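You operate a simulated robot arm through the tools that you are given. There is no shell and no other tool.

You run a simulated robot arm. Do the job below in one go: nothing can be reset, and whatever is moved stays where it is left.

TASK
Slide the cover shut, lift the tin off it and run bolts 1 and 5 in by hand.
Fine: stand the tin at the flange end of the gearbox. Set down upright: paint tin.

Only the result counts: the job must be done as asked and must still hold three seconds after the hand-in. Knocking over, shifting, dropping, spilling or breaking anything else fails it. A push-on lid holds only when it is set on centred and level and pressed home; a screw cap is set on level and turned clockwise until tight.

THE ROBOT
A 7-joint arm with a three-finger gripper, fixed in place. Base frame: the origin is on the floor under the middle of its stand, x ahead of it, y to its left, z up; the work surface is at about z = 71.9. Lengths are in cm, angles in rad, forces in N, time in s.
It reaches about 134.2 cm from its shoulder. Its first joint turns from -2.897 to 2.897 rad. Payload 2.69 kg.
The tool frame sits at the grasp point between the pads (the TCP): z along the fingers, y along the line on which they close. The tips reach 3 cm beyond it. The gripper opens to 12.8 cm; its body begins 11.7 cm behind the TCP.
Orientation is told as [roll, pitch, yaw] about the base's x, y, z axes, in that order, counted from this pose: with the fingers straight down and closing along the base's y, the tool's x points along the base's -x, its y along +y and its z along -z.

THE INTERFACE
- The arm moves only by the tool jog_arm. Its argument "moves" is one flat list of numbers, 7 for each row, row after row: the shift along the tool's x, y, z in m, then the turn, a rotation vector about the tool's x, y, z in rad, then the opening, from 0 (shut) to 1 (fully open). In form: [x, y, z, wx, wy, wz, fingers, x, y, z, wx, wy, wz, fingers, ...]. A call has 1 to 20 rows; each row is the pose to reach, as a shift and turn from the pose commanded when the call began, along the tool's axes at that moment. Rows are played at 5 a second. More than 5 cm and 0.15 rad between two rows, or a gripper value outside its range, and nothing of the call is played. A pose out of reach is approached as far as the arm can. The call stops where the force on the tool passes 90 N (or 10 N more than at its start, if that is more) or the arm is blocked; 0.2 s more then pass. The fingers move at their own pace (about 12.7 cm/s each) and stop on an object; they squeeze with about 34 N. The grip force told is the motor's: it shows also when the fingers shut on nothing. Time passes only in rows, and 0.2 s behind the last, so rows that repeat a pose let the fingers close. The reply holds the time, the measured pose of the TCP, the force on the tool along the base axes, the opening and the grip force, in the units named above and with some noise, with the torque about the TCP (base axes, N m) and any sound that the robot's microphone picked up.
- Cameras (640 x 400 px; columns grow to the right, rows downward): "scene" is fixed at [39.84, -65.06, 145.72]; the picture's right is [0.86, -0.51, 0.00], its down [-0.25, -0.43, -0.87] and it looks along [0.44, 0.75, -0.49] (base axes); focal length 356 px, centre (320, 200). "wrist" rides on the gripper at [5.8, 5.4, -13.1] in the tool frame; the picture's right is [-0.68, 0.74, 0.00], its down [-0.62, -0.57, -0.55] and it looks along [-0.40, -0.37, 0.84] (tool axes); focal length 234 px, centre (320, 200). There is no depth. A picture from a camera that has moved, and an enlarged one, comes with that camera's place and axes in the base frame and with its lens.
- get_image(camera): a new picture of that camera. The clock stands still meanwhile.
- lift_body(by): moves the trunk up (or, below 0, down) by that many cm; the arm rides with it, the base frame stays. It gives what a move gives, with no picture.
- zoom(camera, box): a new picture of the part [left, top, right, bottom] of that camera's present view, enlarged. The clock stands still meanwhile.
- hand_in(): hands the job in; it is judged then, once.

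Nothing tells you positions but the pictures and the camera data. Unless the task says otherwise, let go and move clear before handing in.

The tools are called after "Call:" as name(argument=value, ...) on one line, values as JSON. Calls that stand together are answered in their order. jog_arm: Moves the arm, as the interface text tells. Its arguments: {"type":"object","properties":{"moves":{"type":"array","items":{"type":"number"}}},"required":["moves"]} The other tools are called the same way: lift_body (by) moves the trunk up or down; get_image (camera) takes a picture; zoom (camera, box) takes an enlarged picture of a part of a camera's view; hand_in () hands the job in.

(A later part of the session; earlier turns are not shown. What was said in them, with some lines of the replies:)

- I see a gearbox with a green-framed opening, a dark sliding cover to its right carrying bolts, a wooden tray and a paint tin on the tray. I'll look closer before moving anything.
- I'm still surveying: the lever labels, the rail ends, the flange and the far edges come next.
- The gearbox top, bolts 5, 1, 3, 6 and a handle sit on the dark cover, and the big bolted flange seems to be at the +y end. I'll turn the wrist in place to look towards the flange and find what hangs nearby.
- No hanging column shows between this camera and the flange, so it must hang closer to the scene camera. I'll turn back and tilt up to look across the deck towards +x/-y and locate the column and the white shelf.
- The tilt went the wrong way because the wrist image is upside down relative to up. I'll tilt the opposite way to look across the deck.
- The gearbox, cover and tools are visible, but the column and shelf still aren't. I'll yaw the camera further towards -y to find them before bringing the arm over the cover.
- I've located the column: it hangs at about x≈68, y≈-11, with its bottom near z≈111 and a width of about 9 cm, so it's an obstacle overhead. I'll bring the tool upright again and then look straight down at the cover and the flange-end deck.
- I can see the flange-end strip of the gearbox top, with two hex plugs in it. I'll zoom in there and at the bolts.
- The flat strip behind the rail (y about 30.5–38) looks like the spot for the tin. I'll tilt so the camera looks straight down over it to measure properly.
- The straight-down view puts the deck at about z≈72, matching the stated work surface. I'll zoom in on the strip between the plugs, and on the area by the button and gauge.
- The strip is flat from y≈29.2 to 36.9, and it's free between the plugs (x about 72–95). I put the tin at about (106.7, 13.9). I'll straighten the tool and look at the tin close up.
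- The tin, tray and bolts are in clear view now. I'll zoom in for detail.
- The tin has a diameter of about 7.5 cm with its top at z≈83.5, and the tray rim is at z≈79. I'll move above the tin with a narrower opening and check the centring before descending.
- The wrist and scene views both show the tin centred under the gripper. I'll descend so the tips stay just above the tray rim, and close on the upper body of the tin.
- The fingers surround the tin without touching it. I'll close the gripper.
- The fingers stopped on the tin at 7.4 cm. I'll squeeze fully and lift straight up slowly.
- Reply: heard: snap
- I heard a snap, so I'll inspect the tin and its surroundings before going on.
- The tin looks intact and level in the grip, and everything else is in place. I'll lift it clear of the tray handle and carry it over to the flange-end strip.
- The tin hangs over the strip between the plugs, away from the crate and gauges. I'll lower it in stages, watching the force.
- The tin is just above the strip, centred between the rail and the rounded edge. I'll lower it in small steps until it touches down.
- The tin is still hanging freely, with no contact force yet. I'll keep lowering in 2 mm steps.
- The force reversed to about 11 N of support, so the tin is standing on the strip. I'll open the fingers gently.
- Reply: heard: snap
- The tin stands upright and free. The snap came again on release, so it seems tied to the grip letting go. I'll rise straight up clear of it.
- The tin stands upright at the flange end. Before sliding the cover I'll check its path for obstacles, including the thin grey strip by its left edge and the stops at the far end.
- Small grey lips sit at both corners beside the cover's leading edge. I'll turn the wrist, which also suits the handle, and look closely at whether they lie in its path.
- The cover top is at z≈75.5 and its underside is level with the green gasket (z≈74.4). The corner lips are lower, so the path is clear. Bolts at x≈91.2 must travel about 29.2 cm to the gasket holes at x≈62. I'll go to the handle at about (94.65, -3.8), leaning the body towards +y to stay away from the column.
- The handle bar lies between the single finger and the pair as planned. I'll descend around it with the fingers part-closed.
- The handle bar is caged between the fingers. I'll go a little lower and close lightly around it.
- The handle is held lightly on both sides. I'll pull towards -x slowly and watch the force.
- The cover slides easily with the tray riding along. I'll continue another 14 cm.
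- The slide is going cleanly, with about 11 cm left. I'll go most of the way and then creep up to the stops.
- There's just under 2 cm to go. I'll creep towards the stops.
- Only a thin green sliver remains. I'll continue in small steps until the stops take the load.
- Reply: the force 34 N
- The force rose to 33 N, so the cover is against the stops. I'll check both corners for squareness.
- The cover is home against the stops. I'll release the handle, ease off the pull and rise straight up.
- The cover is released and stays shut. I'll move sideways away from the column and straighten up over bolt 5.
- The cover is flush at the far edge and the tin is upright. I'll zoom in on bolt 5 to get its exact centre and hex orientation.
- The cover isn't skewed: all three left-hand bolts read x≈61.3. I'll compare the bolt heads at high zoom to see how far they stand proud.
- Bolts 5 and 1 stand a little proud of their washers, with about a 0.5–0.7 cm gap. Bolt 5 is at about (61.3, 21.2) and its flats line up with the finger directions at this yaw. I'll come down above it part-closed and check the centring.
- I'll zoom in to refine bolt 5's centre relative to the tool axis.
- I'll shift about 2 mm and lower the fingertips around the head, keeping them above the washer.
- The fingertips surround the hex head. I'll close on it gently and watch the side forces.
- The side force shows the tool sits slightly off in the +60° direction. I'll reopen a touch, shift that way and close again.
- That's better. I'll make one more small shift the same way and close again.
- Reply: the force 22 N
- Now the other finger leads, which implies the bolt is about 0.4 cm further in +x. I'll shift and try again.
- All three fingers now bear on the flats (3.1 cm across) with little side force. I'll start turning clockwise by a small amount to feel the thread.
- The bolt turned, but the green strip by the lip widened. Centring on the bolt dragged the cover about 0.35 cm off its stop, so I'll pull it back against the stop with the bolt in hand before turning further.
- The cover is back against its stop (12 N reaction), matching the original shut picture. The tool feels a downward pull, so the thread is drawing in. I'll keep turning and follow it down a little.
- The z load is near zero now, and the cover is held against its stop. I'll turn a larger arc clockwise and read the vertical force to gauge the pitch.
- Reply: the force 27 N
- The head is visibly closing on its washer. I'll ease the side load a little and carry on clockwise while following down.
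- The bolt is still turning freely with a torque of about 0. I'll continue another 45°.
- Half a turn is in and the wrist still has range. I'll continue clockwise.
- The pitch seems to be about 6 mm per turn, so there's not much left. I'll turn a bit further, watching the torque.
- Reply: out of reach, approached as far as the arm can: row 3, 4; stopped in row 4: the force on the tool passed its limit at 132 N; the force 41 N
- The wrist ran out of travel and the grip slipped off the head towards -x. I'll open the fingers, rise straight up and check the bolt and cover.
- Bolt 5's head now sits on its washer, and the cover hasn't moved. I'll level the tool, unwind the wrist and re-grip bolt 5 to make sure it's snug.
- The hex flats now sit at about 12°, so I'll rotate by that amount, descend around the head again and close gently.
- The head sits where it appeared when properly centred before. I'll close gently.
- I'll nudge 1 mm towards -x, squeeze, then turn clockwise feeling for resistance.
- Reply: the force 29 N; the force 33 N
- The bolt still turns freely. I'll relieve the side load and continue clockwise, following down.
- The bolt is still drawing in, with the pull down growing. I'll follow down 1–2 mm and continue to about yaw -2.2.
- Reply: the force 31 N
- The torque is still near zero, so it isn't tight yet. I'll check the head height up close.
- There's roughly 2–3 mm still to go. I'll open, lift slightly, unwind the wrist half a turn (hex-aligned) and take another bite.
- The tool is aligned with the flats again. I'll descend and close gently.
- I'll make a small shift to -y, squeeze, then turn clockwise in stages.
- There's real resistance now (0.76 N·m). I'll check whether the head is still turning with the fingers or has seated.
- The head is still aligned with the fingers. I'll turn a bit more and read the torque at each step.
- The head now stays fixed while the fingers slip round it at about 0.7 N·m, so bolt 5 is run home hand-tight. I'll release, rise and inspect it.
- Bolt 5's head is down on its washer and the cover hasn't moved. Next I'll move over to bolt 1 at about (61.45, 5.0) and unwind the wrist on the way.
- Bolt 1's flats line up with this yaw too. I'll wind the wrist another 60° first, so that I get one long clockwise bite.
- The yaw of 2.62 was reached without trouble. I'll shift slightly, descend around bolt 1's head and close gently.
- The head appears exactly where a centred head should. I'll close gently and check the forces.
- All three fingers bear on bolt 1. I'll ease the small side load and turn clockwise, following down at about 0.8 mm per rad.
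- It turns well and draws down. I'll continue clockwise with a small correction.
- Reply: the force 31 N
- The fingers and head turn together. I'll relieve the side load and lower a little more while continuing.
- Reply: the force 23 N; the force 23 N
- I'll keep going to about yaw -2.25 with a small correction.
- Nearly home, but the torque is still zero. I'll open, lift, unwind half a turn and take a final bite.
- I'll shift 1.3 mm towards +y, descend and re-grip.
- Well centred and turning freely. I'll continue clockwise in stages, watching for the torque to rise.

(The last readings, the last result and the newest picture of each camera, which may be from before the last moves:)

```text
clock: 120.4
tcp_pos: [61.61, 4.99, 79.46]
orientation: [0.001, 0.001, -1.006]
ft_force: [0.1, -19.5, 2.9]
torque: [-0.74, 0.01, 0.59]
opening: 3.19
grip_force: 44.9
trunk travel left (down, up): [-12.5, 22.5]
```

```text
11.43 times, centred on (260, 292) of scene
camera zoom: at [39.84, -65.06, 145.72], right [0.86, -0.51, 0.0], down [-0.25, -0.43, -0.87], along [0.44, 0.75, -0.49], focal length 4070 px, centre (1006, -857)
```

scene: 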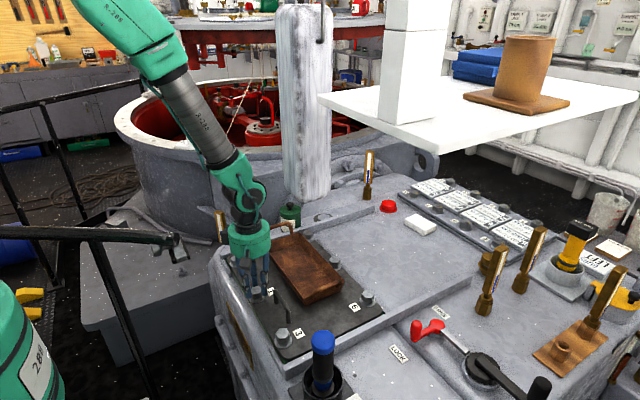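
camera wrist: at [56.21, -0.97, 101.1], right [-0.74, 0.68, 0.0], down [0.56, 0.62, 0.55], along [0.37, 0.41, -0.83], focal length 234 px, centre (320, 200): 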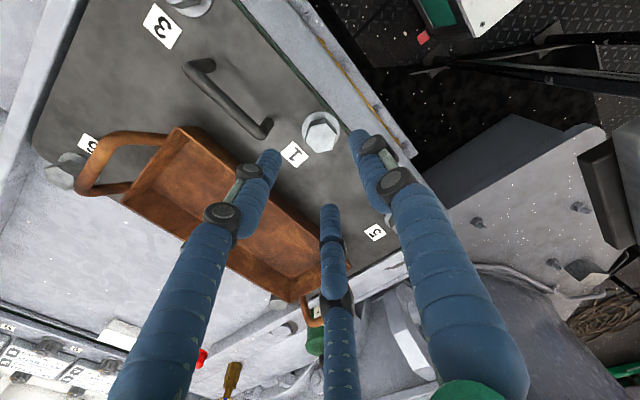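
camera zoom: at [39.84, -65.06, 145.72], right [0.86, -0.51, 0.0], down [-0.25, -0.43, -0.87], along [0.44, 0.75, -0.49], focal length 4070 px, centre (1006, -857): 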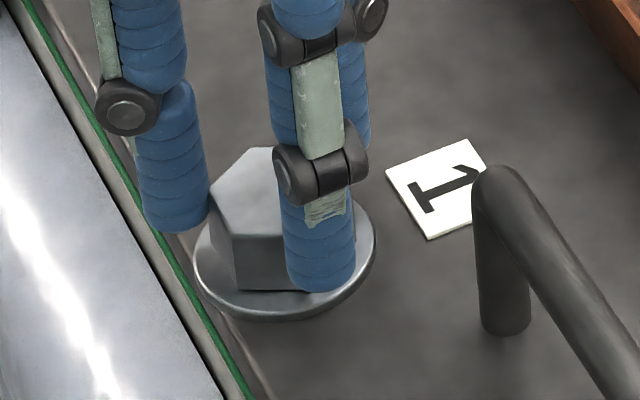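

The torque has risen to 0.59 N·m and the fingers have begun slipping round the head, so bolt 1 has seated. I'll give it one more firm clockwise nudge with full squeeze to confirm.

Call:
jog_arm(moves=[0, 0, 0, 0, 0, 0.1, 0, 0, 0, 0, 0, 0, 0.2, 0])

Call:
jog_arm(moves=[0, 0, 0, 0, 0, 0.1, 0, 0, 0, 0, 0, 0, 0.2, 0])

Call:
jog_arm(moves=[0, 0, 0, 0, 0, 0.1, 0, 0, 0, 0, 0, 0, 0.2, 0])

Call:
zoom(camera="wrist", box=[260, 120, 380, 220])

```text
clock: 121.0
tcp_pos: [61.55, 5.0, 79.48]
orientation: [0.002, 0.002, -1.206]
ft_force: [-0.8, -20.8, 5.3]
torque: [-0.71, 0.02, 0.25]
opening: 3.1
grip_force: 45.0
trunk travel left (down, up): [-12.5, 22.5]
```

```text
clock: 121.6
tcp_pos: [61.5, 5.06, 79.38]
orientation: [0.002, 0.001, -1.404]
ft_force: [-2.4, -17.8, 6.1]
torque: [-0.6, 0.16, 0.72]
opening: 3.08
grip_force: 45.2
trunk travel left (down, up): [-12.5, 22.5]
```

```text
clock: 122.2
tcp_pos: [61.47, 4.99, 79.43]
orientation: [0.001, 0.002, -1.606]
ft_force: [-2.5, -18.9, 0.4]
torque: [-0.55, -0.01, 0.32]
opening: 3.16
grip_force: 45.1
trunk travel left (down, up): [-12.5, 22.5]
```

```text
4.00 times, centred on (320, 170) of wrist
camera zoom: at [67.09, 10.6, 92.34], right [0.71, -0.7, 0.0], down [-0.59, -0.6, 0.55], along [-0.38, -0.39, -0.84], focal length 937 px, centre (320, 320)
```

zoom: 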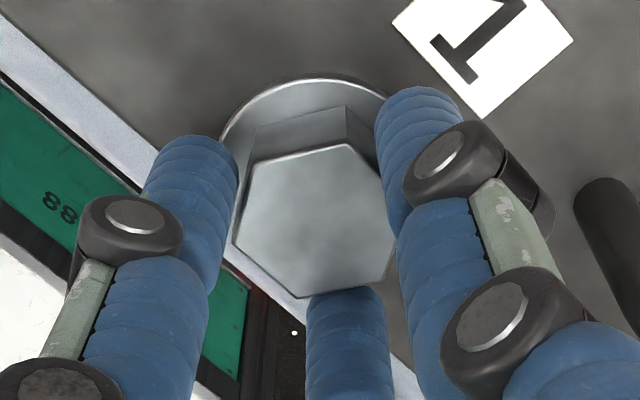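

The torque peaks at about 0.7 N·m with the head held fast, the same as bolt 5. I'll release, rise and inspect both bolts, the cover, tray and tin.

Call:
jog_arm(moves=[0, 0, 0, 0, 0, 0, 0.3, 0, 0, 0, 0, 0, 0, 0.4, 0, 0, -0.02, 0, 0, 0, 0.45, 0, 0, -0.05, 0, 0, 0, 0.45, 0, 0, -0.09, 0, 0, 0, 0.45])

Call:
zoom(camera="scene", box=[240, 275, 280, 310])

Call:
zoom(camera="scene", box=[222, 245, 252, 275])

Call:
zoom(camera="wrist", box=[250, 70, 390, 190])

Call:
get_image(camera="scene")

```text
clock: 123.4
tcp_pos: [61.34, 5.11, 88.52]
orientation: [0.0, 0.004, -1.604]
ft_force: [-0.9, 0.2, 0.4]
torque: [-0.01, 0.02, -0.02]
opening: 5.77
grip_force: 0.0
trunk travel left (down, up): [-12.5, 22.5]
```

```text
11.43 times, centred on (260, 292) of scene
camera zoom: at [39.84, -65.06, 145.72], right [0.86, -0.51, 0.0], down [-0.25, -0.43, -0.87], along [0.44, 0.75, -0.49], focal length 4070 px, centre (1006, -857)
```

zoom: 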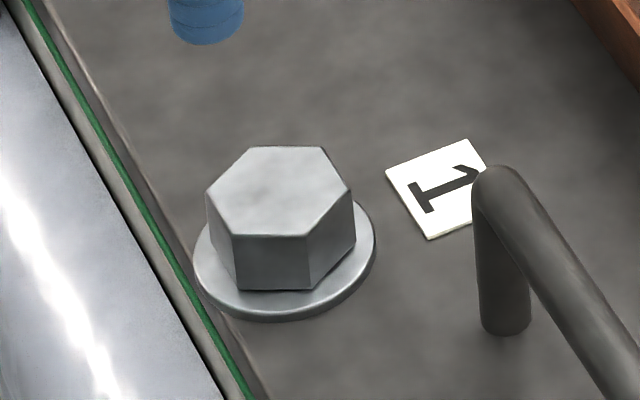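

```text
13.33 times, centred on (237, 260) of scene
camera zoom: at [39.84, -65.06, 145.72], right [0.86, -0.51, 0.0], down [-0.25, -0.43, -0.87], along [0.44, 0.75, -0.49], focal length 4749 px, centre (1427, -600)
```

zoom: 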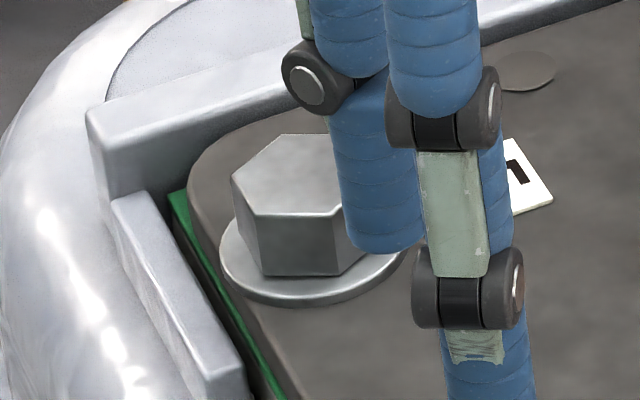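

```text
3.33 times, centred on (320, 130) of wrist
camera zoom: at [67.0, 10.64, 101.5], right [0.71, -0.7, 0.0], down [-0.59, -0.6, 0.55], along [-0.38, -0.39, -0.84], focal length 781 px, centre (320, 433)
```

zoom: 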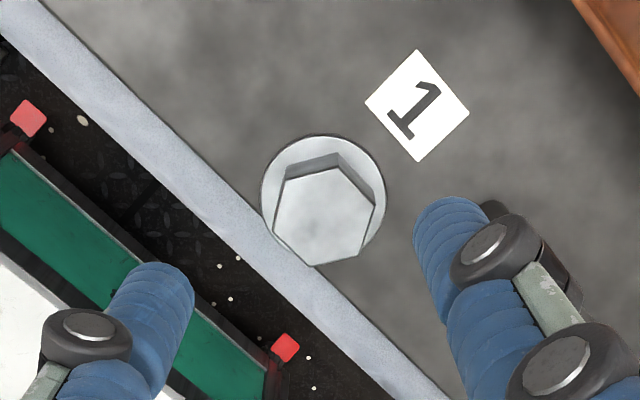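

```text
taken
```

scene: 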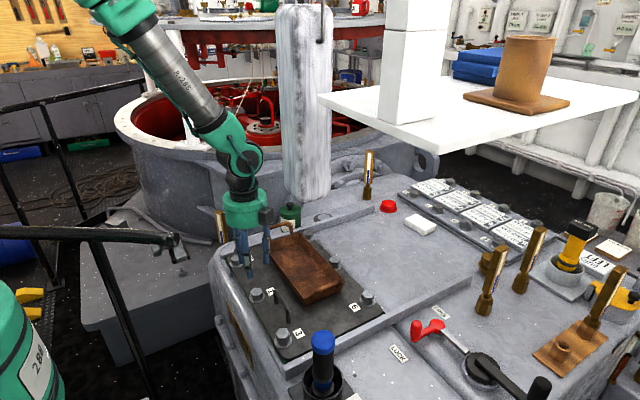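

Both bolt heads now sit on their washers, and the cover and tray are unmoved. I'll withdraw the arm sideways away from the column, then up, and check everything once more.

Call:
jog_arm(moves=[0.03, -0.001, -0.01, 0, 0, 0, 0.5, 0.07, -0.002, -0.02, 0, 0, 0, 0.6, 0.11, -0.0035, -0.03, 0, 0, 0, 0.7, 0.15, -0.005, -0.05, 0, 0, 0, 0.8, 0.18, -0.006, -0.08, 0, 0, 0, 0.8, 0.2, -0.007, -0.11, 0, 0, 0, 0.8, 0.2, -0.007, -0.14, 0, 0, 0, 0.8])

Call:
get_image(camera="scene")

Call:
zoom(camera="scene", box=[200, 190, 420, 370])

Call:
get_image(camera="wrist")

```text
clock: 125.0
tcp_pos: [61.57, 25.07, 102.37]
orientation: [0.0, 0.003, -1.606]
ft_force: [-0.1, -0.2, -0.3]
torque: [-0.03, 0.02, -0.01]
opening: 10.23
grip_force: 0.0
trunk travel left (down, up): [-12.5, 22.5]
```

```text
taken
```

scene: 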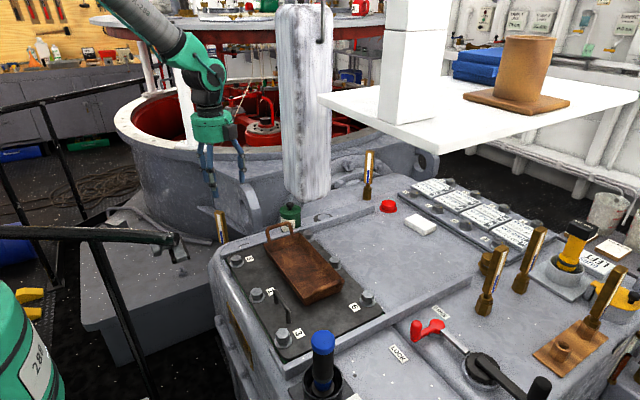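

```text
2.22 times, centred on (310, 280) of scene
camera zoom: at [39.84, -65.06, 145.72], right [0.86, -0.51, 0.0], down [-0.25, -0.43, -0.87], along [0.44, 0.75, -0.49], focal length 791 px, centre (342, 22)
```

zoom: 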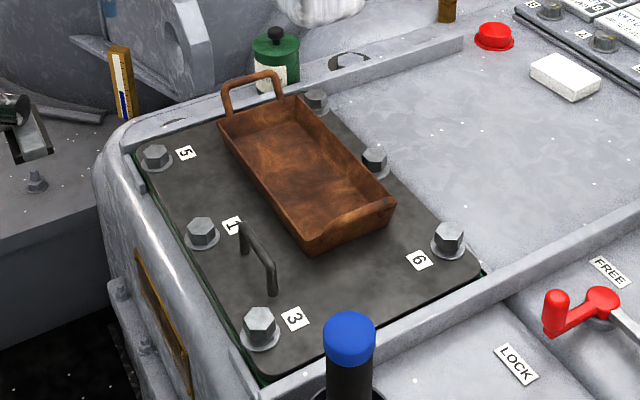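

```text
taken
camera wrist: at [67.02, 30.63, 115.35], right [0.71, -0.7, 0.0], down [-0.59, -0.6, 0.55], along [-0.38, -0.39, -0.84], focal length 234 px, centre (320, 200)
```

wrist: 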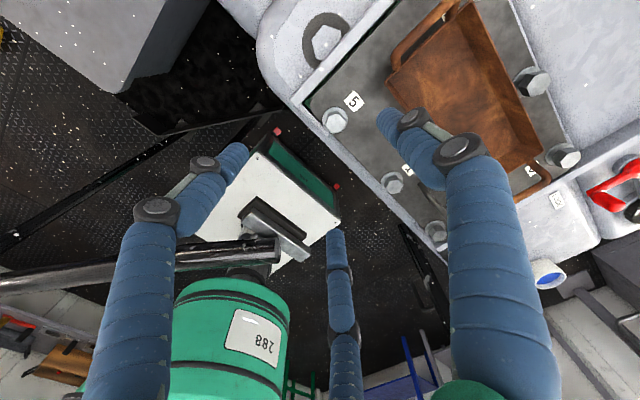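

The cover is shut against its stops, and bolts 1 and 5 are run home on their washers. The tin stands upright at the flange end, nothing else has moved, and the arm is clear. I'm handing in.

Call:
hand_in()

```text
The job is handed in.
```

I finished the job and handed it in; the result of the judging hasn't come back.

- **Cover:** it is slid shut against its end stops. The tray that was on it rode along and is still on it.
- **Paint tin:** it stands upright on the flat strip at the flange end of the gearbox, between the two hex plugs. I took it off before sliding the cover, so it couldn't tip. I heard a snap when I lifted it and again when I let go, but it looked intact both times.
- **Bolts 1 and 5:** both are run in clockwise until the heads sit on their washers. At about 0.7 N·m the fingers slipped round the heads and they turned no further.

**While running in bolt 5:**
- Closing on the bolt pulled the cover about 0.35 cm off its stop. I pulled it back against the stop before tightening.
- The wrist also ran out of travel once and the grip slipped off the head, with the force reaching 132 N. I saw no damage and the cover hadn't moved.

Nothing else looked moved or knocked in the last pictures. The arm is clear, with the gripper open.
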